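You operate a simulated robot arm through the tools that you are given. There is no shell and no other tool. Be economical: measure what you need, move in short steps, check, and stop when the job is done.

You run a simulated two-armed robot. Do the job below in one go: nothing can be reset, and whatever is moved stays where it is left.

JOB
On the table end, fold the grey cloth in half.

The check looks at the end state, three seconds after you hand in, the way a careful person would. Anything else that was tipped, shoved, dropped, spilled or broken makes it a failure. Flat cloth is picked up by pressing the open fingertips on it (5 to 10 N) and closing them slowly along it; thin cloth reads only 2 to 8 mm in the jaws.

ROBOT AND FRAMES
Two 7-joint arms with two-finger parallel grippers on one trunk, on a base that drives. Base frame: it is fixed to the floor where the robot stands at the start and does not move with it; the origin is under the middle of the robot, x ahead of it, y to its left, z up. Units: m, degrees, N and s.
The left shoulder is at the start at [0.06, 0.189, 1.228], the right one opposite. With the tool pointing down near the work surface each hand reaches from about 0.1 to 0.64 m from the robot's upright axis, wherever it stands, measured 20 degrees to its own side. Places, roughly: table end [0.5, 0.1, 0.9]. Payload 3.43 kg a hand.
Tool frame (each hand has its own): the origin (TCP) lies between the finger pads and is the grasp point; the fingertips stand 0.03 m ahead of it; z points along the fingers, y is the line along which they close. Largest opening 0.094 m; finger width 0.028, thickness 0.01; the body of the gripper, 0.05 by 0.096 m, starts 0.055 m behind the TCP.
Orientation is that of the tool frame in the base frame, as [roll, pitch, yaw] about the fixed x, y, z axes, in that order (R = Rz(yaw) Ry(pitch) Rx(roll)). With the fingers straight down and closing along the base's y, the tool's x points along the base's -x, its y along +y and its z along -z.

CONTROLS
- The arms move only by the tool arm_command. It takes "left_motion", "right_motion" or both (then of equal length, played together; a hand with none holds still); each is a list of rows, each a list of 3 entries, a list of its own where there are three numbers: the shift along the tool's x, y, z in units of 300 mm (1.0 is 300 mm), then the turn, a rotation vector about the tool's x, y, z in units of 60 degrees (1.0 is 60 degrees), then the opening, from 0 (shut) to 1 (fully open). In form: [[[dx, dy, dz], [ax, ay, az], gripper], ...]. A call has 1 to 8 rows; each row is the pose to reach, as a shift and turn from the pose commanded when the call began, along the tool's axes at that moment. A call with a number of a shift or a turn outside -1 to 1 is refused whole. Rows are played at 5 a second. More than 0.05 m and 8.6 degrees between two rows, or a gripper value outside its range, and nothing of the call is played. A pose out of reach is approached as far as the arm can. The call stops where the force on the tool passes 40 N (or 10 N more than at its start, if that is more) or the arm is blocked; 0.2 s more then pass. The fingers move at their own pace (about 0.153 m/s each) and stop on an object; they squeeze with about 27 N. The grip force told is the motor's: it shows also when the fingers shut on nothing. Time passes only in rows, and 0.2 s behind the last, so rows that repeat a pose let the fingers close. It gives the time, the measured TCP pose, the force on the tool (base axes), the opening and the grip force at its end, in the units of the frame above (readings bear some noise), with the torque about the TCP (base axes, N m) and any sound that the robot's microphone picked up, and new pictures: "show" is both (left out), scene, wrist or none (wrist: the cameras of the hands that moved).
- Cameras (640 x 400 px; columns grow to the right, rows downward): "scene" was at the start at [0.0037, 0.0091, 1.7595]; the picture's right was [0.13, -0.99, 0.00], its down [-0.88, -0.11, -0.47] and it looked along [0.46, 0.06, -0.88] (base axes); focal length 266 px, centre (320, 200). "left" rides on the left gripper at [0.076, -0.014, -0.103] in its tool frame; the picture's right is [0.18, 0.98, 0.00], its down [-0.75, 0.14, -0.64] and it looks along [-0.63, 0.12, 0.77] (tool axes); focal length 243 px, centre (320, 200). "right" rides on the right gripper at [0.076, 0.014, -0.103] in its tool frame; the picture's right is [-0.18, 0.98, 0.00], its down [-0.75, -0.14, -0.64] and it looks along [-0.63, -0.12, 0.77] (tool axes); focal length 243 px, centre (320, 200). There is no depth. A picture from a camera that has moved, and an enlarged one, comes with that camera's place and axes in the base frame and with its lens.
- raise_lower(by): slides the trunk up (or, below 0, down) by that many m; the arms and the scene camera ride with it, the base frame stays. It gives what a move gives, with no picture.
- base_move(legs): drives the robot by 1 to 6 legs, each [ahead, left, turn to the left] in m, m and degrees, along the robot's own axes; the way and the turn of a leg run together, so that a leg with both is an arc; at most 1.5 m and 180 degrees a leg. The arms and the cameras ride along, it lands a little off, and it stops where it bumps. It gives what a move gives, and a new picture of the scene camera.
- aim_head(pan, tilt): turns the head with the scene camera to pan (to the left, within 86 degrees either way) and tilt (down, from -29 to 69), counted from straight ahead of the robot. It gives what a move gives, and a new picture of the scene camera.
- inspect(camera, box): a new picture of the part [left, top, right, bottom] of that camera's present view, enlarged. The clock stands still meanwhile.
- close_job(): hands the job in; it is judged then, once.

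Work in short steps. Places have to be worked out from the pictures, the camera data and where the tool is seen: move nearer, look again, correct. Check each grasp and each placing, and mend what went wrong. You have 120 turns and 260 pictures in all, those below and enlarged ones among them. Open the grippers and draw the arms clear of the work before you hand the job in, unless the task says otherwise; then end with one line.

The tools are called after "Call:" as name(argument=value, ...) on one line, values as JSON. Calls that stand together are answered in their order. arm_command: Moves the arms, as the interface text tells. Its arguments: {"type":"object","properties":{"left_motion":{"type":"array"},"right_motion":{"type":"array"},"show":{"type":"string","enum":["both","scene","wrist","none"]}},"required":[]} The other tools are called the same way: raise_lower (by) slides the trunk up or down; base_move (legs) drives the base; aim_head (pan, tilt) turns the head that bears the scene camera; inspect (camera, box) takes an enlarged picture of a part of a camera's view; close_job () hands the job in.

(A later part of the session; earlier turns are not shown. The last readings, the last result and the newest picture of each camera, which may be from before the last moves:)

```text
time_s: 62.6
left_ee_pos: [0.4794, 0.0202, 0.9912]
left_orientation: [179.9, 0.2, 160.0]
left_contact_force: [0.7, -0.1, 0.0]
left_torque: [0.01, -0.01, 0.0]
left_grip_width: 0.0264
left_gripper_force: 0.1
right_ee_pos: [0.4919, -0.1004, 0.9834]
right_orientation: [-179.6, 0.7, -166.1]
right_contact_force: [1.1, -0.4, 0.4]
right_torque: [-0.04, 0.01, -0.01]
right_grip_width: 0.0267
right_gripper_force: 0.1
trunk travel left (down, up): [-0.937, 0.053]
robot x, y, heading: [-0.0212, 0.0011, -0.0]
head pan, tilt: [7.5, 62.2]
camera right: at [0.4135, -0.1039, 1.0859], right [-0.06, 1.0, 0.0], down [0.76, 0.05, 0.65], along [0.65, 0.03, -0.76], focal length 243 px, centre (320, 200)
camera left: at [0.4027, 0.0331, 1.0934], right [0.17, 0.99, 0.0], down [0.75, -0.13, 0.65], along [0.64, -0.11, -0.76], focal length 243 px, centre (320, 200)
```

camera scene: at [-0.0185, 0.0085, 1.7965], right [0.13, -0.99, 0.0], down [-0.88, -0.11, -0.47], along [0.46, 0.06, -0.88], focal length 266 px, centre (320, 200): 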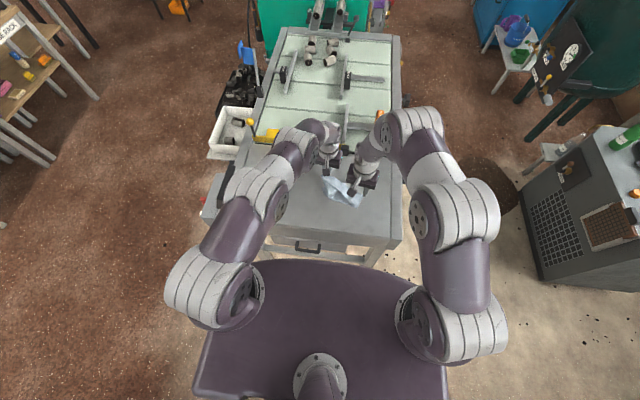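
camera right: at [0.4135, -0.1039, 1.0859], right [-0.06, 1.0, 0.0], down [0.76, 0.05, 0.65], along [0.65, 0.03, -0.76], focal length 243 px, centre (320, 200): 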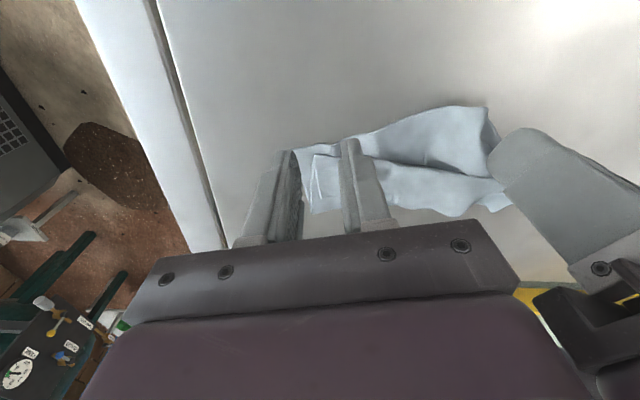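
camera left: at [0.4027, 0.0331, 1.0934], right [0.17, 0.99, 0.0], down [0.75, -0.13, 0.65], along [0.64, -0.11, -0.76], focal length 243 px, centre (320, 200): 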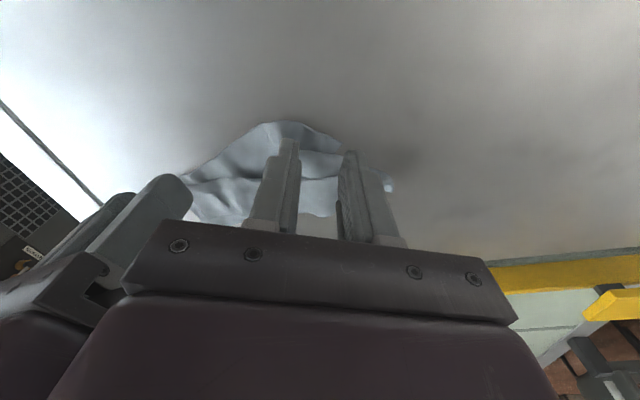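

The right edge is at x≈0.497 for y≈-0.088, with about 15 mm exposed. The left edge is at x≈0.48 for y≈0.02, also about 15 mm exposed. I fine-adjust and lower close to the table.

Call:
arm_command(left_motion=[[[0.005, 0, 0.04], [0, 0, 0.05], 0.28], [[0.01, 0, 0.097], [0, 0, 0.1], 0.28], [[0.01, 0, 0.097], [0, 0, 0.1], 0.28]], right_motion=[[[-0.005, 0.02, 0.03], [0, 0, 0], 0.28], [[-0.01, 0.04, 0.072], [0, 0, 0], 0.28], [[-0.01, 0.04, 0.072], [0, 0, 0], 0.28]], show="none")

Call:
inspect(camera="right", box=[220, 80, 440, 220])

Call:
inspect(camera="left", box=[200, 80, 420, 220])

```text
time_s: 63.4
left_ee_pos: [0.4785, 0.0209, 0.9612]
left_orientation: [179.8, 0.3, 153.9]
left_contact_force: [-0.6, -0.3, 0.7]
left_torque: [0.02, 0.0, 0.02]
left_grip_width: 0.0264
left_gripper_force: 0.0
right_ee_pos: [0.4941, -0.0884, 0.963]
right_orientation: [-179.7, 0.8, -166.1]
right_contact_force: [0.7, -0.9, 0.0]
right_torque: [0.0, 0.02, 0.0]
right_grip_width: 0.0265
right_gripper_force: 0.2
trunk travel left (down, up): [-0.937, 0.053]
robot x, y, heading: [-0.024, 0.0011, 0.1]
head pan, tilt: [7.5, 62.2]
```

```text
2.86 times, centred on (330, 150) of right
camera zoom: at [0.4141, -0.0917, 1.0647], right [-0.06, 1.0, 0.0], down [0.76, 0.05, 0.65], along [0.65, 0.03, -0.76], focal length 693 px, centre (291, 343)
```

zoom: 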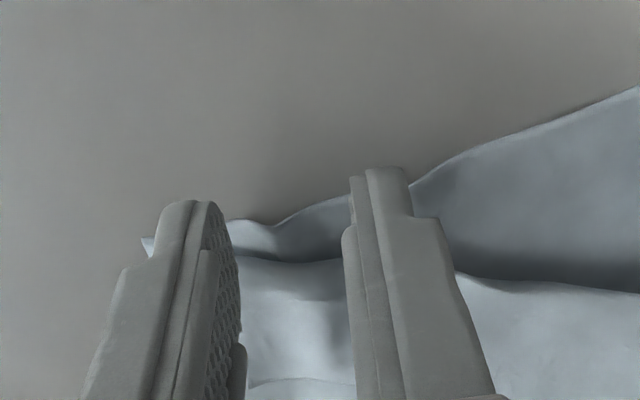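

```text
2.86 times, centred on (310, 150) of left
camera zoom: at [0.4025, 0.042, 1.0639], right [0.27, 0.96, 0.0], down [0.73, -0.21, 0.65], along [0.62, -0.17, -0.76], focal length 693 px, centre (349, 343)
```

zoom: 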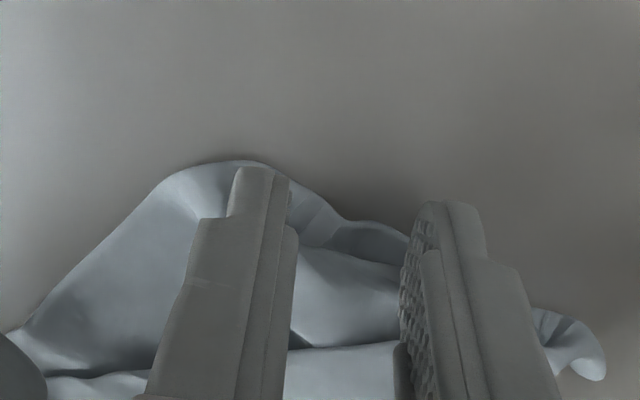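

Overlap is close to the crease, so I back both hands 3–4 mm towards the robot and lower to contact height.

Call:
arm_command(left_motion=[[[0.012, 0, 0.0], [0, 0, 0], 0.28], [[0.012, 0, 0.015], [0, 0, 0], 0.28], [[0.012, 0, 0.022], [0, 0, 0], 0.28], [[0.012, 0, 0.022], [0, 0, 0], 0.28]], right_motion=[[[0.01, 0, 0.0], [0, 0, 0], 0.28], [[0.01, 0, 0.018], [0, 0, 0], 0.28], [[0.01, 0, 0.027], [0, 0, 0], 0.28], [[0.01, 0, 0.027], [0, 0, 0], 0.28]], show="none")

```text
time_s: 64.4
left_ee_pos: [0.4742, 0.0236, 0.9553]
left_orientation: [179.8, 0.3, 153.8]
left_contact_force: [-0.4, 0.9, 0.8]
left_torque: [-0.01, -0.01, -0.01]
left_grip_width: 0.0262
left_gripper_force: 0.0
right_ee_pos: [0.4897, -0.0895, 0.9551]
right_orientation: [-179.7, 0.8, -166.2]
right_contact_force: [-0.1, 0.4, 0.1]
right_torque: [0.02, 0.0, 0.03]
right_grip_width: 0.0264
right_gripper_force: 0.1
trunk travel left (down, up): [-0.937, 0.053]
robot x, y, heading: [-0.0174, -0.0001, -0.0]
head pan, tilt: [7.5, 62.2]
```

Another 1.3 mm down to touch the table lightly.

Call:
arm_command(left_motion=[[[0, 0, 0.0045], [0, 0, 0], 0.28], [[0, 0, 0.0045], [0, 0, 0], 0.28]], right_motion=[[[0, 0, 0.0045], [0, 0, 0], 0.28], [[0, 0, 0.0045], [0, 0, 0], 0.28]], show="none")

```text
time_s: 65.0
left_ee_pos: [0.4744, 0.024, 0.953]
left_orientation: [179.8, 0.4, 153.9]
left_contact_force: [0.6, -0.6, 7.5]
left_torque: [-0.16, -0.05, 0.01]
left_grip_width: 0.0261
left_gripper_force: 0.1
right_ee_pos: [0.4892, -0.0896, 0.9536]
right_orientation: [-179.6, 0.8, -166.2]
right_contact_force: [0.4, -0.5, 3.6]
right_torque: [-0.04, -0.05, 0.01]
right_grip_width: 0.0263
right_gripper_force: 0.0
trunk travel left (down, up): [-0.937, 0.053]
robot x, y, heading: [-0.0206, -0.0004, -0.1]
head pan, tilt: [7.5, 62.2]
```

Good contact: 7.5 N left, 3.6 N right. I close slowly.

Call:
arm_command(left_motion=[[[0, 0, 0], [0, 0, 0], 0.24], [[0, 0, 0], [0, 0, 0], 0.19], [[0, 0, 0], [0, 0, 0], 0.14], [[0, 0, 0], [0, 0, 0], 0.09], [[0, 0, 0], [0, 0, 0], 0.04], [[0, 0, 0], [0, 0, 0], 0.0], [[0, 0, 0], [0, 0, 0], 0.0]], right_motion=[[[0, 0, 0.001], [0, 0, 0], 0.24], [[0, 0, 0.001], [0, 0, 0], 0.19], [[0, 0, 0.001], [0, 0, 0], 0.14], [[0, 0, 0.001], [0, 0, 0], 0.09], [[0, 0, 0.001], [0, 0, 0], 0.04], [[0, 0, 0.001], [0, 0, 0], 0.0], [[0, 0, 0.001], [0, 0, 0], 0.0]], show="wrist")

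```text
time_s: 66.6
left_ee_pos: [0.4732, 0.0231, 0.9536]
left_orientation: [179.8, 0.4, 153.9]
left_contact_force: [0.0, -1.6, 8.6]
left_torque: [-0.15, -0.07, 0.01]
left_grip_width: 0.0022
left_gripper_force: 27.3
right_ee_pos: [0.488, -0.0898, 0.9532]
right_orientation: [-179.6, 0.8, -166.2]
right_contact_force: [0.4, 1.1, 4.9]
right_torque: [0.04, -0.06, -0.02]
right_grip_width: 0.0
right_gripper_force: 26.8
trunk travel left (down, up): [-0.937, 0.053]
robot x, y, heading: [-0.0242, 0.0022, -0.1]
head pan, tilt: [7.5, 62.2]
camera right: at [0.4097, -0.0927, 1.0556], right [-0.06, 1.0, 0.0], down [0.76, 0.05, 0.65], along [0.65, 0.03, -0.76], focal length 243 px, centre (320, 200)
camera left: at [0.3982, 0.0437, 1.0566], right [0.27, 0.96, 0.0], down [0.73, -0.21, 0.65], along [0.62, -0.17, -0.76], focal length 243 px, centre (320, 200)
```

right: 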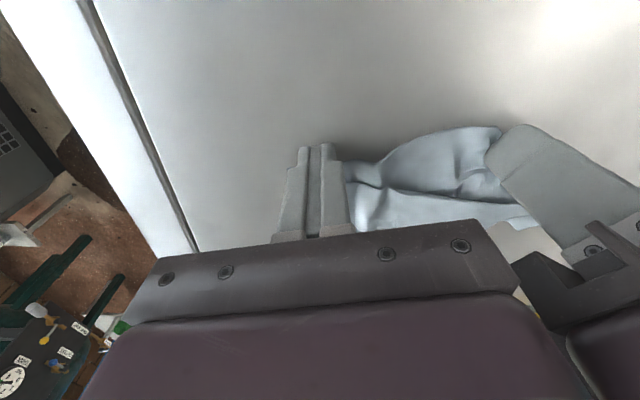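
left: 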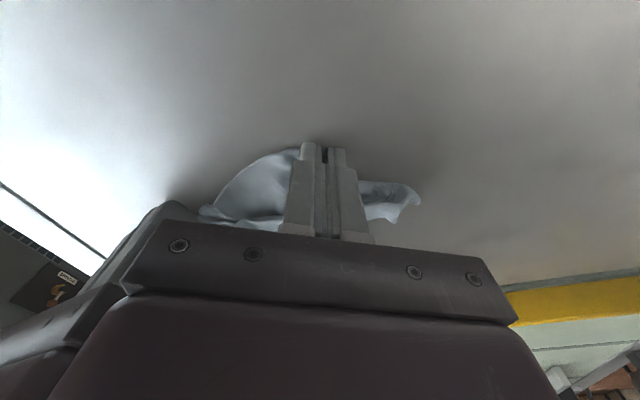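

Left has the bottom layer (2.2 mm); right closed on nothing, too far outside. I open the right, move it 6 mm inward, and press again.

Call:
arm_command(right_motion=[[[0, 0, -0.03], [0, 0, 0], 0.1], [[-0.01, 0, -0.03], [0, 0, 0], 0.28], [[-0.022, 0, -0.03], [0, 0, 0], 0.28], [[-0.022, 0, -0.01], [0, 0, 0], 0.28], [[-0.022, 0, -0.002], [0, 0, 0], 0.28], [[-0.022, 0, 0.0], [0, 0, 0], 0.28]], show="wrist")

```text
time_s: 68.0
left_ee_pos: [0.473, 0.0232, 0.9536]
left_orientation: [179.7, 0.3, 153.9]
left_contact_force: [0.5, -0.8, 9.8]
left_torque: [-0.12, -0.12, -0.02]
left_grip_width: 0.0023
left_gripper_force: 27.2
right_ee_pos: [0.4947, -0.0882, 0.9535]
right_orientation: [-179.6, 0.9, -166.2]
right_contact_force: [-1.4, 0.2, 5.7]
right_torque: [-0.05, -0.06, -0.01]
right_grip_width: 0.0263
right_gripper_force: 0.1
trunk travel left (down, up): [-0.937, 0.053]
robot x, y, heading: [-0.0216, -0.0007, 0.1]
head pan, tilt: [7.5, 62.2]
camera right: at [0.4166, -0.0909, 1.056], right [-0.06, 1.0, 0.0], down [0.75, 0.05, 0.65], along [0.65, 0.03, -0.76], focal length 243 px, centre (320, 200)
```

right: 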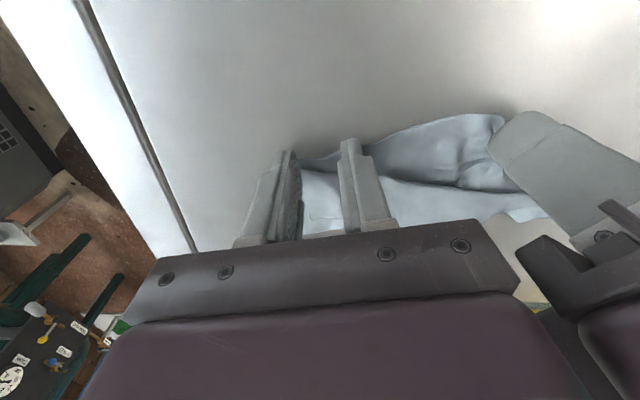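

Contact at 5.7 N with the rim under the pads. I close slowly.

Call:
arm_command(right_motion=[[[0, 0, 0], [0, 0, 0], 0.24], [[0, 0, 0], [0, 0, 0], 0.19], [[0, 0, 0], [0, 0, 0], 0.14], [[0, 0, 0], [0, 0, 0], 0.09], [[0, 0, 0], [0, 0, 0], 0.04], [[0, 0, 0], [0, 0, 0], 0.0], [[0, 0, 0], [0, 0, 0], 0.0]], show="none")

Call:
inspect(camera="right", box=[220, 80, 440, 220])

```text
time_s: 69.6
left_ee_pos: [0.4743, 0.0222, 0.954]
left_orientation: [179.7, 0.3, 153.9]
left_contact_force: [0.2, -1.9, 8.6]
left_torque: [-0.16, -0.02, 0.0]
left_grip_width: 0.002
left_gripper_force: 27.5
right_ee_pos: [0.4948, -0.0871, 0.9539]
right_orientation: [-179.6, 0.8, -166.1]
right_contact_force: [0.1, 0.1, 5.8]
right_torque: [0.04, -0.08, 0.01]
right_grip_width: 0.0033
right_gripper_force: 26.8
trunk travel left (down, up): [-0.937, 0.053]
robot x, y, heading: [-0.0183, 0.0003, -0.2]
head pan, tilt: [7.5, 62.2]
```

```text
2.86 times, centred on (330, 150) of right
camera zoom: at [0.4163, -0.0909, 1.0557], right [-0.06, 1.0, 0.0], down [0.76, 0.05, 0.65], along [0.65, 0.03, -0.76], focal length 693 px, centre (291, 343)
```

zoom: 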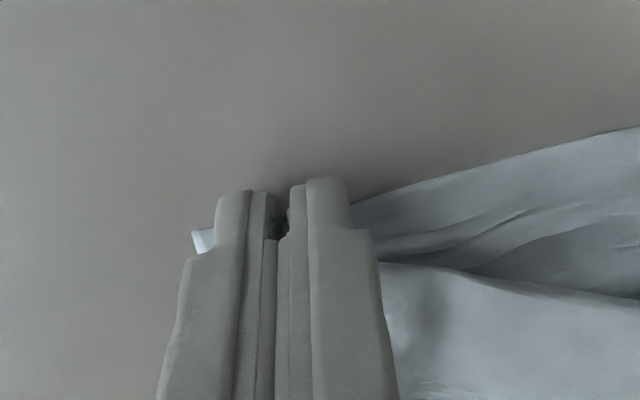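

Both hands hold the near edge (2.0 and 3.3 mm). I lift both straight up 20 cm to let the cloth hang and open.

Call:
arm_command(left_motion=[[[0, 0, -0.08], [0, 0, 0], 0], [[0, 0, -0.17], [0, 0, 0], 0], [[0, 0, -0.27], [0, 0, 0], 0], [[0, 0, -0.37], [0, 0, 0], 0], [[0, 0, -0.47], [0, 0, 0], 0], [[0, 0, -0.57], [0, 0, 0], 0], [[0, 0, -0.66], [0, 0, 0], 0], [[0, 0, -0.66], [0, 0, 0], 0]], right_motion=[[[0, 0, -0.08], [0, 0, 0], 0], [[0, 0, -0.17], [0, 0, 0], 0], [[0, 0, -0.27], [0, 0, 0], 0], [[0, 0, -0.37], [0, 0, 0], 0], [[0, 0, -0.47], [0, 0, 0], 0], [[0, 0, -0.57], [0, 0, 0], 0], [[0, 0, -0.66], [0, 0, 0], 0], [[0, 0, -0.66], [0, 0, 0], 0]], show="both")

Call:
inspect(camera="scene", box=[280, 100, 420, 220])

```text
time_s: 71.4
left_ee_pos: [0.4729, 0.0243, 1.1505]
left_orientation: [179.8, 0.2, 153.9]
left_contact_force: [0.3, -0.9, -0.5]
left_torque: [0.0, 0.05, 0.02]
left_grip_width: 0.0021
left_gripper_force: 27.1
right_ee_pos: [0.4926, -0.0877, 1.1513]
right_orientation: [-179.5, 0.7, -166.1]
right_contact_force: [0.8, -0.2, -0.8]
right_torque: [0.0, -0.02, -0.01]
right_grip_width: 0.0029
right_gripper_force: 27.0
trunk travel left (down, up): [-0.937, 0.053]
robot x, y, heading: [-0.0204, 0.0002, 0.2]
head pan, tilt: [7.5, 62.2]
camera scene: at [-0.0174, 0.009, 1.7965], right [0.13, -0.99, 0.0], down [-0.88, -0.11, -0.47], along [0.46, 0.06, -0.88], focal length 266 px, centre (320, 200)
camera right: at [0.4143, -0.091, 1.2531], right [-0.06, 1.0, 0.0], down [0.76, 0.05, 0.65], along [0.65, 0.03, -0.76], focal length 243 px, centre (320, 200)
camera left: at [0.3976, 0.0437, 1.2534], right [0.27, 0.96, 0.0], down [0.74, -0.21, 0.65], along [0.62, -0.17, -0.76], focal length 243 px, centre (320, 200)
```

scene: 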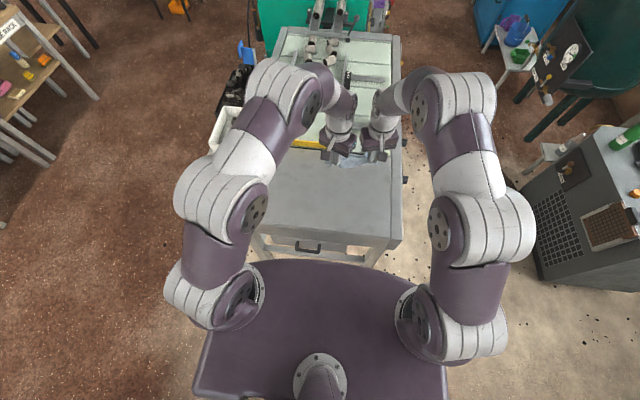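
right: 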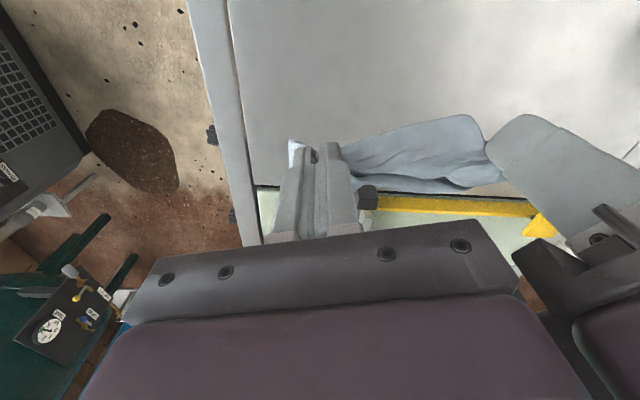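
left: 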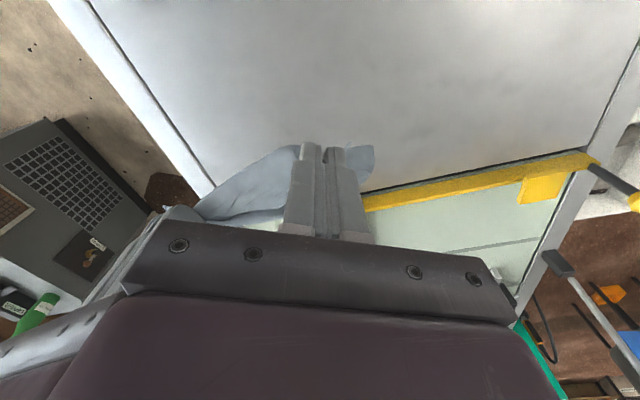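

```text
3.33 times, centred on (350, 160) of scene
camera zoom: at [-0.0174, 0.009, 1.7965], right [0.13, -0.99, 0.0], down [-0.88, -0.11, -0.47], along [0.46, 0.06, -0.88], focal length 886 px, centre (220, 333)
```

zoom: 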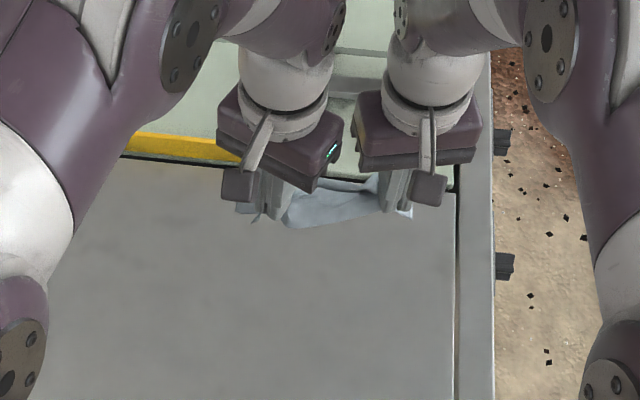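

The cloth hangs from the near edge. I turn both hands straight, line them up and spread them slightly to straighten the edge and see how it hangs.

Call:
arm_command(left_motion=[[[0.004, 0.009, 0], [0, 0, -0.1], 0], [[0.009, 0.018, 0], [0, 0, -0.2], 0], [[0.013, 0.027, 0], [0, 0, -0.32], 0], [[0.018, 0.036, 0], [0, 0, -0.43], 0], [[0.018, 0.036, 0], [0, 0, -0.43], 0]], right_motion=[[[0.016, -0.003, 0], [0, 0, 0.06], 0], [[0.032, -0.006, 0], [0, 0, 0.12], 0], [[0.048, -0.009, 0], [0, 0, 0.18], 0], [[0.065, -0.012, 0], [0, 0, 0.23], 0], [[0.065, -0.012, 0], [0, 0, 0.23], 0]], show="both")

Call:
inspect(camera="scene", box=[280, 100, 420, 220])

```text
time_s: 72.6
left_ee_pos: [0.4724, 0.0355, 1.1516]
left_orientation: [179.9, 0.2, 179.7]
left_contact_force: [-0.4, -13.4, -0.9]
left_torque: [-0.39, 0.05, -0.2]
left_grip_width: 0.002
left_gripper_force: 27.2
right_ee_pos: [0.4745, -0.0963, 1.1503]
right_orientation: [-179.8, 0.8, 179.9]
right_contact_force: [0.3, 14.3, 0.9]
right_torque: [0.44, -0.01, 0.09]
right_grip_width: 0.0037
right_gripper_force: 27.4
trunk travel left (down, up): [-0.937, 0.053]
robot x, y, heading: [-0.0231, -0.0027, 0.2]
head pan, tilt: [7.5, 62.2]
camera scene: at [-0.0178, 0.009, 1.7965], right [0.13, -0.99, 0.0], down [-0.88, -0.11, -0.47], along [0.46, 0.06, -0.88], focal length 266 px, centre (320, 200)
camera right: at [0.3976, -0.08, 1.2528], right [0.18, 0.98, 0.0], down [0.74, -0.14, 0.65], along [0.64, -0.12, -0.76], focal length 243 px, centre (320, 200)
camera left: at [0.3961, 0.021, 1.2539], right [-0.18, 0.98, 0.0], down [0.75, 0.14, 0.65], along [0.64, 0.12, -0.76], focal length 243 px, centre (320, 200)
```

scene: 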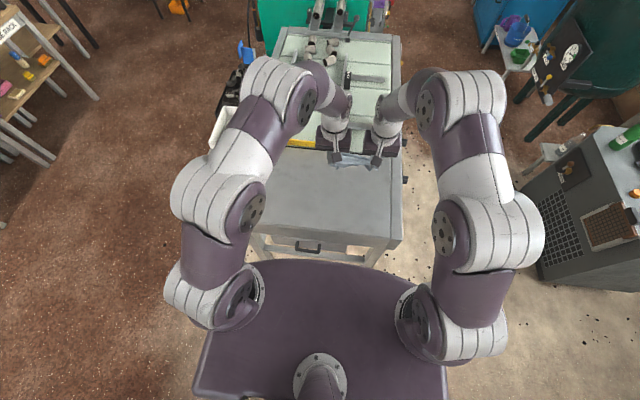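
right: 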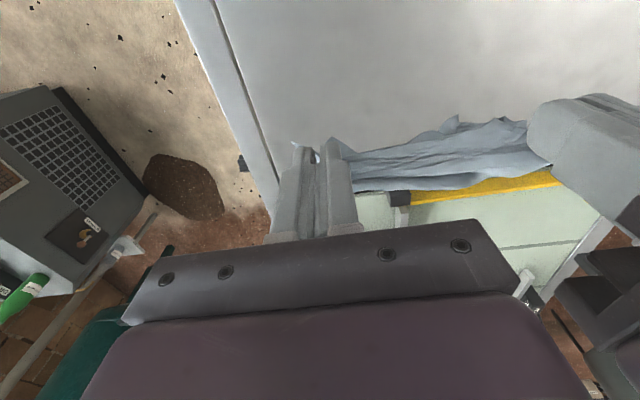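
left: 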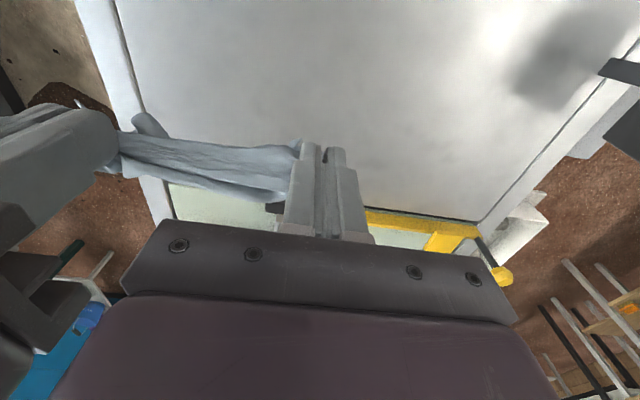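

```text
3.33 times, centred on (350, 160) of scene
camera zoom: at [-0.0178, 0.009, 1.7965], right [0.13, -0.99, 0.0], down [-0.88, -0.11, -0.47], along [0.46, 0.06, -0.88], focal length 886 px, centre (220, 333)
```

zoom: 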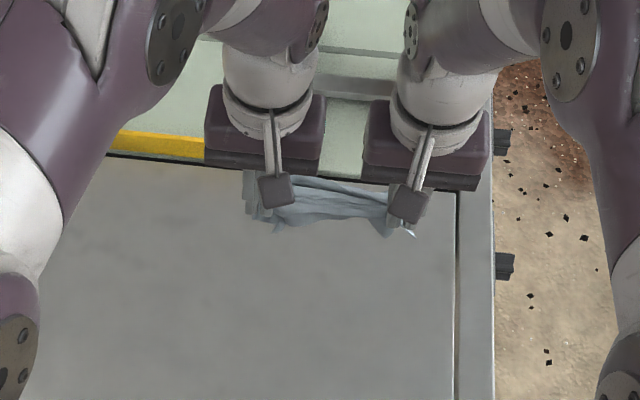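

There is 14 N of tension, and the cloth seems to hang only about 5 cm down, so it's still bunched. I bring the hands together to relax it and look again.

Call:
arm_command(left_motion=[[[0, -0.02, 0], [0, 0, 0], 0], [[0, -0.035, 0], [0, 0, 0], 0], [[0, -0.035, 0], [0, 0, 0], 0], [[0, -0.035, 0], [0, 0, 0], 0]], right_motion=[[[0, 0.01, 0], [0, 0, 0], 0], [[0, 0.02, 0], [0, 0, 0], 0], [[0, 0.02, 0], [0, 0, 0], 0], [[0, 0.02, 0], [0, 0, 0], 0]], show="none")

Call:
inspect(camera="right", box=[260, 60, 580, 230])

Call:
inspect(camera="left", box=[60, 60, 400, 240])

```text
time_s: 73.6
left_ee_pos: [0.4726, 0.0247, 1.1513]
left_orientation: [179.9, 0.3, 179.7]
left_contact_force: [-1.1, -0.8, 0.3]
left_torque: [0.01, -0.04, -0.01]
left_grip_width: 0.0018
left_gripper_force: 27.0
right_ee_pos: [0.474, -0.0897, 1.15]
right_orientation: [-179.9, 0.8, -179.9]
right_contact_force: [0.1, 0.6, -0.4]
right_torque: [0.08, -0.02, 0.0]
right_grip_width: 0.0029
right_gripper_force: 27.5
trunk travel left (down, up): [-0.937, 0.053]
robot x, y, heading: [-0.0226, -0.0001, -0.1]
head pan, tilt: [7.5, 62.2]
```

```text
2.00 times, centred on (420, 145) of right
camera zoom: at [0.3975, -0.0743, 1.2526], right [0.18, 0.98, 0.0], down [0.74, -0.14, 0.65], along [0.64, -0.12, -0.76], focal length 485 px, centre (120, 310)
```

zoom: 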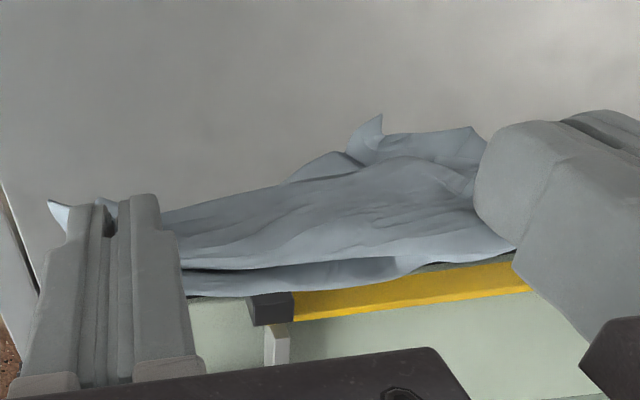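

```text
1.88 times, centred on (230, 150) of left
camera zoom: at [0.396, 0.0107, 1.2537], right [-0.18, 0.98, 0.0], down [0.75, 0.14, 0.65], along [0.64, 0.12, -0.76], focal length 457 px, centre (489, 294)
```

zoom: 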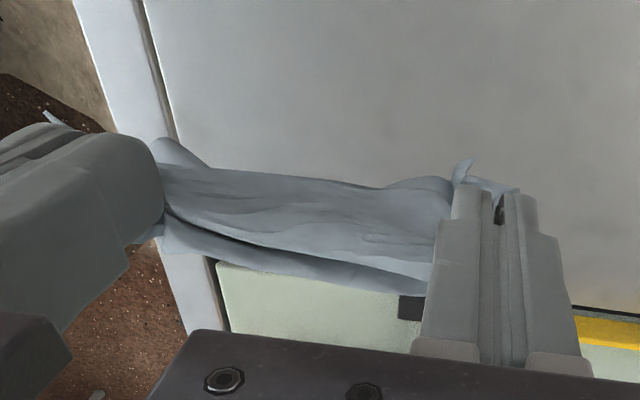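

The right hand still holds a wad of layers. I open it so that everything hangs from the left grip alone.

Call:
arm_command(left_motion=[[[0, 0, 0], [0, 0, 0], 0], [[0, 0, 0], [0, 0, 0], 0], [[0, 0, -0.05], [0, 0, 0], 0], [[0, 0, 0.0], [0, 0, 0], 0], [[0, 0, -0.05], [0, 0, 0], 0], [[0, 0, -0.05], [0, 0, 0], 0], [[0, 0, -0.05], [0, 0, 0], 0], [[0, 0, -0.05], [0, 0, 0], 0]], right_motion=[[[0, 0, 0], [0, 0, 0], 0.4], [[0, 0, 0], [0, 0, 0], 0.6], [[0, 0, -0.06], [0, 0, 0], 0.6], [[0, 0, -0.16], [0, 0, 0], 0.6], [[0, -0.1, -0.2], [0, 0, 0], 0.6], [[0, -0.22, -0.2], [0, 0, 0], 0.6], [[0, -0.35, -0.2], [0, 0, 0], 0.5], [[0, -0.45, -0.2], [0, 0, 0], 0.5]], show="wrist")

Call:
inspect(camera="scene", box=[270, 90, 410, 220])

```text
time_s: 75.4
left_ee_pos: [0.4734, 0.0241, 1.1664]
left_orientation: [179.9, 0.3, 179.6]
left_contact_force: [0.2, 0.4, -0.6]
left_torque: [-0.01, -0.01, -0.01]
left_grip_width: 0.0018
left_gripper_force: 27.2
right_ee_pos: [0.4745, -0.2269, 1.2122]
right_orientation: [-179.8, 0.7, -179.9]
right_contact_force: [-0.5, 0.0, 0.1]
right_torque: [0.04, 0.0, -0.02]
right_grip_width: 0.0471
right_gripper_force: 0.1
trunk travel left (down, up): [-0.937, 0.053]
robot x, y, heading: [-0.0186, -0.0008, 0.1]
head pan, tilt: [7.5, 62.2]
camera right: at [0.3968, -0.211, 1.3133], right [0.18, 0.98, 0.0], down [0.74, -0.14, 0.65], along [0.64, -0.12, -0.76], focal length 243 px, centre (320, 200)
camera left: at [0.3962, 0.0095, 1.2688], right [-0.18, 0.98, 0.0], down [0.75, 0.14, 0.65], along [0.64, 0.12, -0.76], focal length 243 px, centre (320, 200)
```

right: 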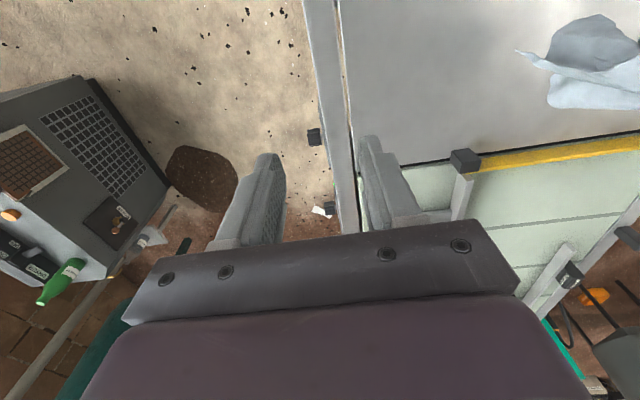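
left: 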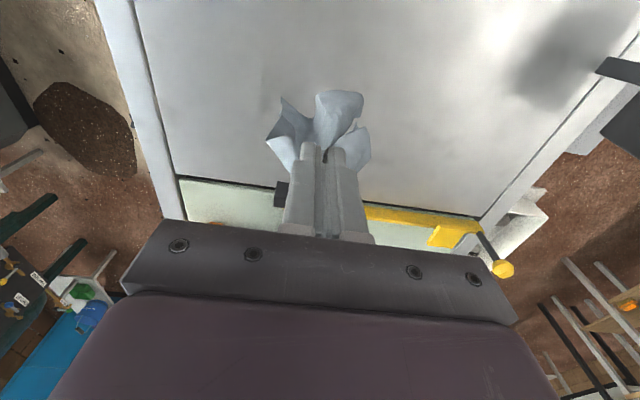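

```text
3.08 times, centred on (340, 155) of scene
camera zoom: at [-0.0181, 0.0076, 1.7965], right [0.13, -0.99, 0.0], down [-0.88, -0.11, -0.47], along [0.46, 0.06, -0.88], focal length 818 px, centre (258, 338)
```

zoom: 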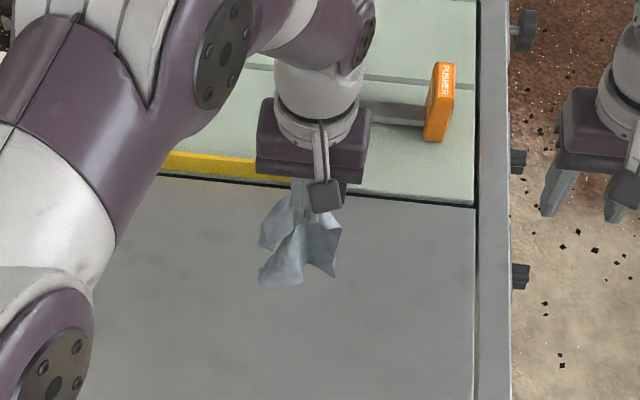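

The cloth now drapes in loose wings from the left grip, so it came open. I look closer from the right camera, which sees it from the side.

Call:
inspect(camera="right", box=[480, 0, 640, 130])

Call:
inspect(camera="left", box=[230, 60, 420, 200])

Call:
inspect(camera="scene", box=[315, 125, 375, 180])

```text
3.08 times, centred on (560, 65) of right
camera zoom: at [0.3968, -0.211, 1.3133], right [0.18, 0.98, 0.0], down [0.74, -0.14, 0.65], along [0.64, -0.12, -0.76], focal length 746 px, centre (-418, 615)
```

zoom: 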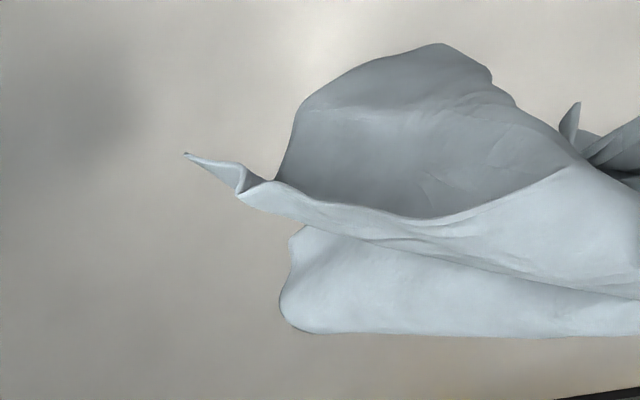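

```text
2.86 times, centred on (325, 130) of left
camera zoom: at [0.3962, 0.0095, 1.2688], right [-0.18, 0.98, 0.0], down [0.75, 0.14, 0.65], along [0.64, 0.12, -0.76], focal length 693 px, centre (306, 400)
```

zoom: 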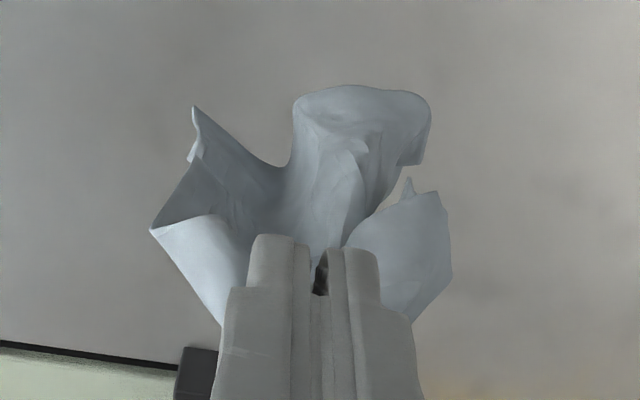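

```text
7.27 times, centred on (345, 152) of scene
camera zoom: at [-0.0181, 0.0076, 1.7965], right [0.13, -0.99, 0.0], down [-0.88, -0.11, -0.47], along [0.46, 0.06, -0.88], focal length 1934 px, centre (138, 546)
```

zoom: 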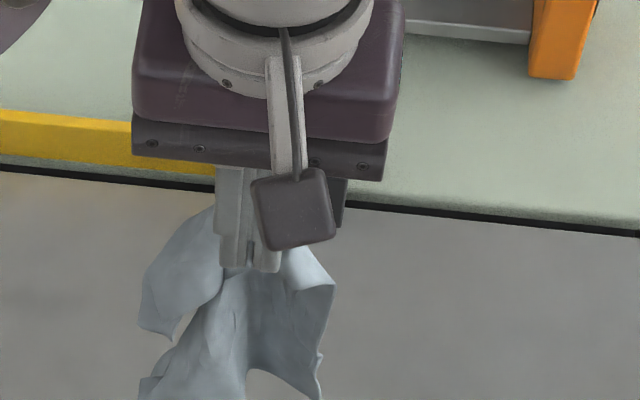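

I lay it down by trailing: lower at the far side, then draw the held near edge towards me while descending, so that the cloth spreads behind the hand.

Call:
arm_command(left_motion=[[[-0.1, 0, 0], [0, 0, 0], 0], [[-0.2, 0, 0.03], [0, 0, 0], 0], [[-0.2, 0, 0.15], [0, 0, 0], 0], [[-0.13, 0, 0.27], [0, 0, 0], 0], [[-0.04, 0, 0.39], [0, 0, 0], 0], [[0.05, 0, 0.5], [0, 0, 0], 0], [[0.14, 0, 0.6], [0, 0, 0], 0], [[0.24, 0, 0.67], [0, 0, 0], 0]], show="wrist")

Call:
inspect(camera="scene", box=[280, 130, 420, 240])

```text
time_s: 77.2
left_ee_pos: [0.4021, 0.0254, 0.9646]
left_orientation: [179.9, 0.4, 179.8]
left_contact_force: [0.4, 0.4, 0.0]
left_torque: [0.01, 0.0, -0.01]
left_grip_width: 0.002
left_gripper_force: 26.9
right_ee_pos: [0.4734, -0.2261, 1.2118]
right_orientation: [-179.9, 0.8, 180.0]
right_contact_force: [0.0, 0.0, -0.7]
right_torque: [-0.01, 0.02, 0.02]
right_grip_width: 0.0469
right_gripper_force: 0.1
trunk travel left (down, up): [-0.937, 0.053]
robot x, y, heading: [-0.0179, 0.0014, -0.0]
head pan, tilt: [7.5, 62.2]
camera left: at [0.3255, 0.0111, 1.0666], right [-0.18, 0.98, 0.0], down [0.75, 0.14, 0.65], along [0.64, 0.12, -0.76], focal length 243 px, centre (320, 200)
```

left: 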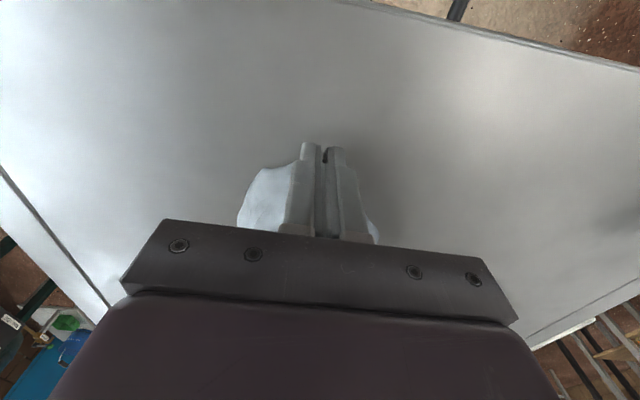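

```text
3.64 times, centred on (350, 185) of scene
camera zoom: at [-0.0188, 0.0087, 1.7965], right [0.13, -0.99, 0.0], down [-0.88, -0.11, -0.47], along [0.46, 0.06, -0.88], focal length 967 px, centre (211, 254)
```

zoom: 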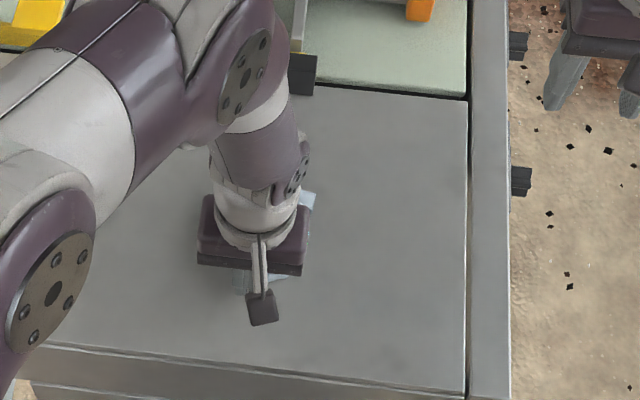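

The hand hides the cloth. I open, draw back and up, and look at how it lies.

Call:
arm_command(left_motion=[[[0, 0, 0.012], [0, 0, 0], 0], [[0, 0, 0.015], [0, 0, 0], 0.1], [[0, 0, 0.015], [0, 0, 0], 0.3], [[0, 0, -0.03], [0, 0, 0], 0.35], [[0, 0, -0.15], [0, 0, 0], 0.35], [[0, 0.1, -0.25], [0, 0, 0], 0.35], [[0, 0.23, -0.3], [0, 0, 0], 0.35], [[0, 0.38, -0.3], [0, 0, 0], 0.35]], show="wrist")

Call:
inspect(camera="scene", box=[280, 130, 420, 240])

Call:
inspect(camera="left", box=[0, 0, 320, 200])

```text
time_s: 79.0
left_ee_pos: [0.403, 0.1413, 1.0546]
left_orientation: [180.0, 0.4, 179.6]
left_contact_force: [-0.9, 1.1, 0.6]
left_torque: [-0.05, -0.01, 0.0]
left_grip_width: 0.0328
left_gripper_force: 0.1
right_ee_pos: [0.4735, -0.2247, 1.2123]
right_orientation: [-179.7, 0.8, -180.0]
right_contact_force: [-0.3, -0.6, 0.1]
right_torque: [0.01, 0.02, 0.0]
right_grip_width: 0.0472
right_gripper_force: 0.1
trunk travel left (down, up): [-0.937, 0.053]
robot x, y, heading: [-0.0228, 0.0003, 0.0]
head pan, tilt: [7.5, 62.2]
camera left: at [0.3255, 0.1269, 1.1571], right [-0.18, 0.98, 0.0], down [0.75, 0.14, 0.65], along [0.64, 0.11, -0.76], focal length 243 px, centre (320, 200)
```

left: 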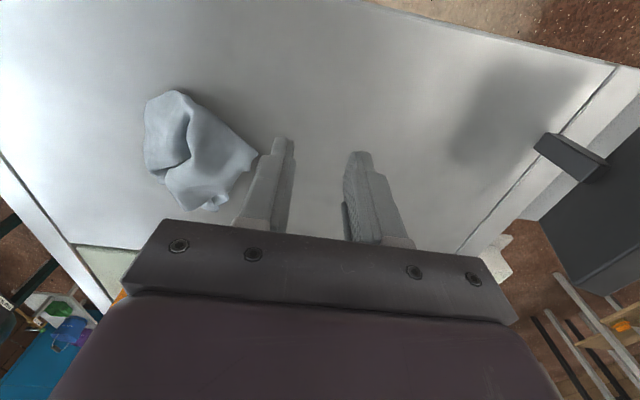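

```text
3.64 times, centred on (350, 185) of scene
camera zoom: at [-0.0178, 0.011, 1.7965], right [0.13, -0.99, 0.0], down [-0.88, -0.12, -0.47], along [0.46, 0.06, -0.88], focal length 967 px, centre (211, 254)
```

zoom: 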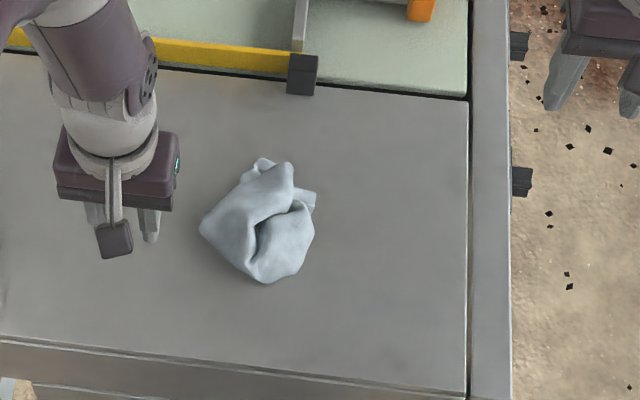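

```text
2.00 times, centred on (160, 100) of left
camera zoom: at [0.3255, 0.1269, 1.1571], right [-0.18, 0.98, 0.0], down [0.75, 0.14, 0.65], along [0.64, 0.11, -0.76], focal length 485 px, centre (640, 400)
```

zoom: 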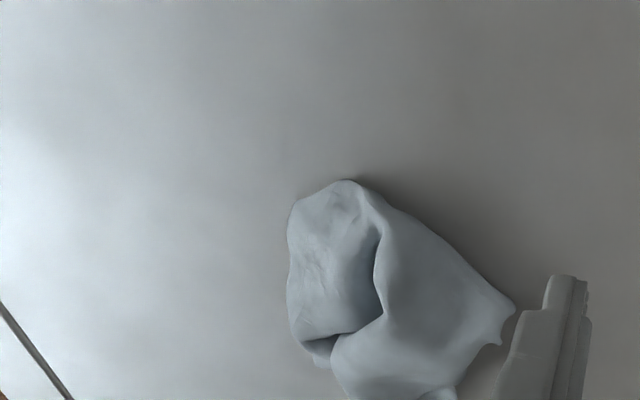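

It settled as a crumple at x 0.41–0.56, y -0.03–0.09. I bring the right hand's camera nearer to find a true corner, such as the flap on the right side.

Call:
arm_command(right_motion=[[[-0.015, 0.064, 0.08], [0, 0, 0], 0.4], [[-0.03, 0.128, 0.16], [0, 0, 0], 0.4], [[-0.045, 0.19, 0.25], [0, 0, 0], 0.4], [[-0.06, 0.255, 0.34], [0, 0, 0], 0.4], [[-0.075, 0.32, 0.43], [0, 0, 0], 0.4], [[-0.088, 0.383, 0.52], [0, 0, 0], 0.4]], show="none")

Call:
inspect(camera="right", box=[340, 0, 640, 190])

Call:
inspect(camera="scene", box=[315, 165, 375, 215])

```text
time_s: 80.4
left_ee_pos: [0.4036, 0.1401, 1.0544]
left_orientation: [179.9, 0.3, 179.7]
left_contact_force: [-0.1, 0.4, -0.4]
left_torque: [-0.02, -0.02, 0.02]
left_grip_width: 0.0328
left_gripper_force: 0.1
right_ee_pos: [0.503, -0.1092, 1.0559]
right_orientation: [-179.8, 0.8, -179.9]
right_contact_force: [-0.1, 0.5, 0.3]
right_torque: [0.03, -0.03, -0.02]
right_grip_width: 0.0375
right_gripper_force: 0.2
trunk travel left (down, up): [-0.937, 0.053]
robot x, y, heading: [-0.0251, -0.0009, 0.1]
head pan, tilt: [7.5, 62.2]
```

```text
2.11 times, centred on (490, 95) of right
camera zoom: at [0.4263, -0.0936, 1.1574], right [0.18, 0.98, 0.0], down [0.74, -0.14, 0.65], along [0.64, -0.12, -0.76], focal length 511 px, centre (-38, 421)
```

zoom: 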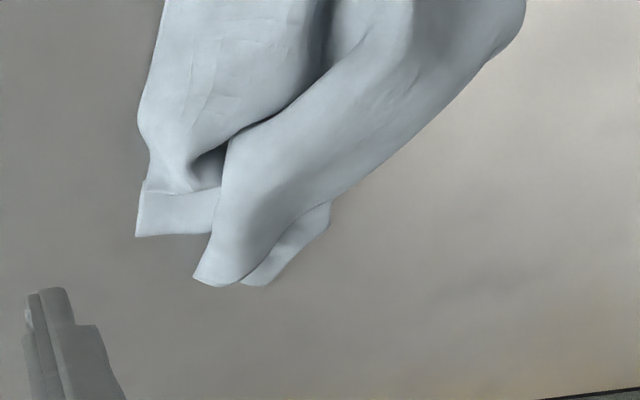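

```text
8.00 times, centred on (345, 190) of scene
camera zoom: at [-0.0171, 0.0096, 1.7965], right [0.13, -0.99, 0.0], down [-0.88, -0.11, -0.47], along [0.46, 0.06, -0.88], focal length 2127 px, centre (120, 280)
```

zoom: 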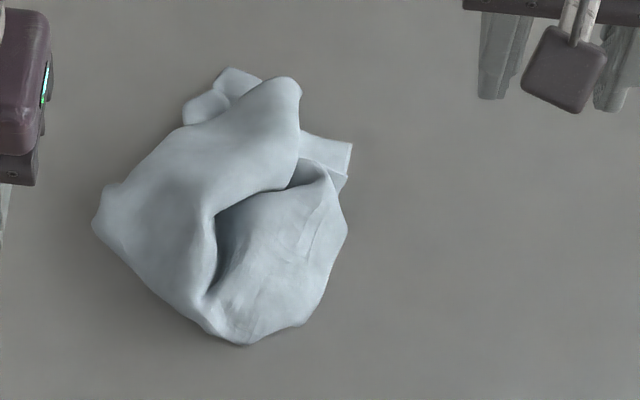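

On the right side lies a flat single-layer corner at (0.529, -0.032), with its far edge along y at x≈0.531. I pinch it with the right hand.

Call:
arm_command(right_motion=[[[-0.03, 0.1, 0.03], [0, 0, 0], 0.27], [[-0.06, 0.2, 0.08], [0, 0, 0], 0.27], [[-0.103, 0.327, 0.16], [0, 0, 0], 0.27], [[-0.103, 0.327, 0.26], [0, 0, 0], 0.27], [[-0.103, 0.327, 0.32], [0, 0, 0], 0.27], [[-0.103, 0.327, 0.335], [0, 0, 0], 0.27], [[-0.103, 0.327, 0.335], [0, 0, 0], 0.27]], show="wrist")

```text
time_s: 82.0
left_ee_pos: [0.4018, 0.1396, 1.0547]
left_orientation: [179.8, 0.3, 179.6]
left_contact_force: [0.2, 0.1, -0.4]
left_torque: [0.01, -0.01, 0.0]
left_grip_width: 0.0327
left_gripper_force: 0.0
right_ee_pos: [0.5351, -0.0121, 0.9554]
right_orientation: [-179.9, 0.9, 179.9]
right_contact_force: [0.3, 0.3, 4.1]
right_torque: [0.01, 0.1, 0.02]
right_grip_width: 0.0255
right_gripper_force: 0.1
trunk travel left (down, up): [-0.937, 0.053]
robot x, y, heading: [-0.0215, 0.0033, 0.2]
head pan, tilt: [7.5, 62.2]
camera right: at [0.4571, 0.0037, 1.0573], right [0.18, 0.98, 0.0], down [0.74, -0.14, 0.65], along [0.64, -0.12, -0.76], focal length 243 px, centre (320, 200)
```

right: 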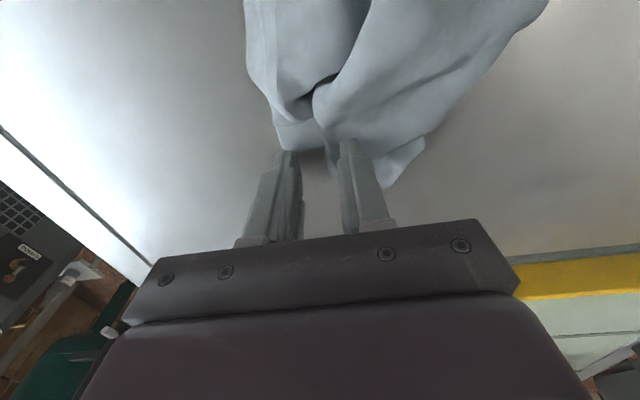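

The inner finger stands on the neighbouring lobe. I raise a little, shift 8 mm to the right, narrow the jaws and press again.

Call:
arm_command(right_motion=[[[0, 0, -0.03], [0, 0, 0], 0.2], [[0.007, -0.03, -0.03], [0, 0, 0], 0.2], [[0.007, -0.03, -0.01], [0, 0, 0], 0.2], [[0.007, -0.03, 0.002], [0, 0, 0], 0.2], [[0.007, -0.03, 0.008], [0, 0, 0], 0.2], [[0.007, -0.03, 0.008], [0, 0, 0], 0.2]], show="wrist")

```text
time_s: 83.4
left_ee_pos: [0.4, 0.1402, 1.0547]
left_orientation: [179.9, 0.3, 179.7]
left_contact_force: [0.1, 0.0, -0.2]
left_torque: [0.04, 0.0, 0.01]
left_grip_width: 0.0326
left_gripper_force: 0.0
right_ee_pos: [0.5323, -0.0207, 0.9557]
right_orientation: [-179.9, 1.2, 180.0]
right_contact_force: [1.5, -1.1, 20.7]
right_torque: [0.29, 0.17, -0.04]
right_grip_width: 0.0185
right_gripper_force: 0.0
trunk travel left (down, up): [-0.937, 0.053]
robot x, y, heading: [-0.0206, 0.0004, -0.2]
head pan, tilt: [7.5, 62.2]
camera right: at [0.4552, -0.005, 1.0565], right [0.18, 0.98, 0.0], down [0.74, -0.14, 0.66], along [0.65, -0.12, -0.75], focal length 243 px, centre (320, 200)
```

right: 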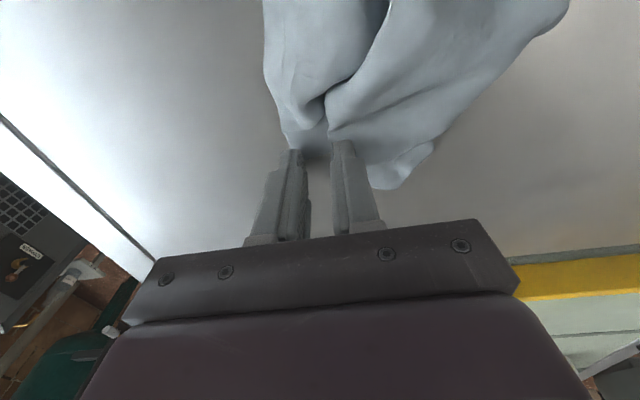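

The force is 20 N, so I ease up about 0.8 mm and close slowly on the flap.

Call:
arm_command(right_motion=[[[0, 0, -0.003], [0, 0, 0], 0.2], [[0, 0, -0.003], [0, 0, 0], 0.16], [[0, 0, -0.003], [0, 0, 0], 0.12], [[0, 0, -0.003], [0, 0, 0], 0.08], [[0, 0, -0.003], [0, 0, 0], 0.04], [[0, 0, -0.003], [0, 0, 0], 0.0], [[0, 0, -0.003], [0, 0, 0], 0.0]], show="wrist")

```text
time_s: 85.0
left_ee_pos: [0.3993, 0.1406, 1.0551]
left_orientation: [180.0, 0.4, 179.7]
left_contact_force: [-0.3, 0.1, 0.4]
left_torque: [-0.04, -0.01, 0.03]
left_grip_width: 0.0327
left_gripper_force: 0.1
right_ee_pos: [0.5317, -0.02, 0.9544]
right_orientation: [-179.8, 1.0, -179.9]
right_contact_force: [-0.2, 3.1, 24.5]
right_torque: [0.21, 0.29, -0.03]
right_grip_width: 0.0
right_gripper_force: 26.8
trunk travel left (down, up): [-0.937, 0.053]
robot x, y, heading: [-0.0232, 0.0006, -0.0]
head pan, tilt: [7.5, 62.2]
camera right: at [0.4539, -0.0047, 1.0565], right [0.18, 0.98, 0.0], down [0.74, -0.14, 0.66], along [0.64, -0.12, -0.76], focal length 243 px, centre (320, 200)
```

right: 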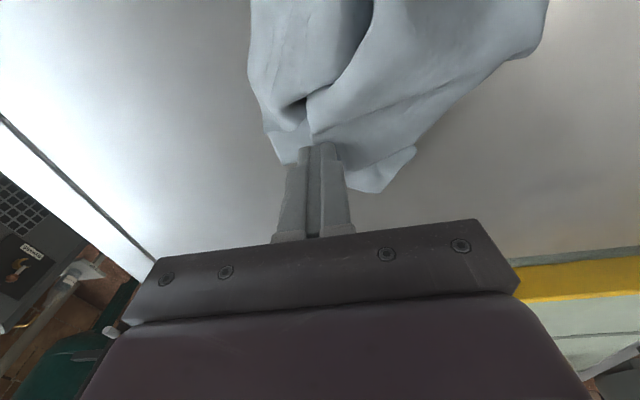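

Closed on nothing; the flap now spans y from -0.046 to about -0.02. I reopen above it, move to y=-0.034, slightly nearer, and try again.

Call:
arm_command(right_motion=[[[0, 0, -0.03], [0, 0, 0], 0.15], [[0.01, -0.047, -0.03], [0, 0, 0], 0.23], [[0.01, -0.047, -0.015], [0, 0, 0], 0.23], [[0.01, -0.047, 0.0], [0, 0, 0], 0.23], [[0.01, -0.047, 0.0], [0, 0, 0], 0.23]], show="none")

Call:
inspect(camera="right", box=[220, 80, 440, 220])

```text
time_s: 86.2
left_ee_pos: [0.4018, 0.1397, 1.0545]
left_orientation: [179.8, 0.4, 179.7]
left_contact_force: [0.1, -0.3, -0.5]
left_torque: [-0.02, 0.02, 0.0]
left_grip_width: 0.0329
left_gripper_force: 0.0
right_ee_pos: [0.5296, -0.0357, 0.955]
right_orientation: [-179.8, 1.0, -180.0]
right_contact_force: [-0.5, -0.3, 17.0]
right_torque: [0.32, 0.26, 0.06]
right_grip_width: 0.0212
right_gripper_force: 0.0
trunk travel left (down, up): [-0.937, 0.053]
robot x, y, heading: [-0.0246, 0.001, -0.3]
head pan, tilt: [7.5, 62.2]
```

```text
2.86 times, centred on (330, 150) of right
camera zoom: at [0.4524, -0.0196, 1.0568], right [0.18, 0.98, 0.0], down [0.74, -0.14, 0.66], along [0.64, -0.12, -0.75], focal length 693 px, centre (291, 343)
```

zoom: 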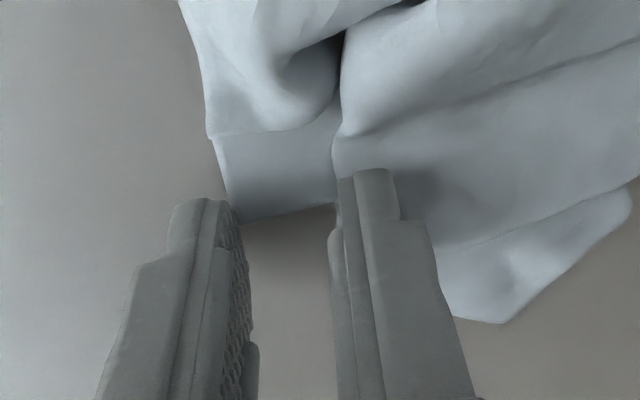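

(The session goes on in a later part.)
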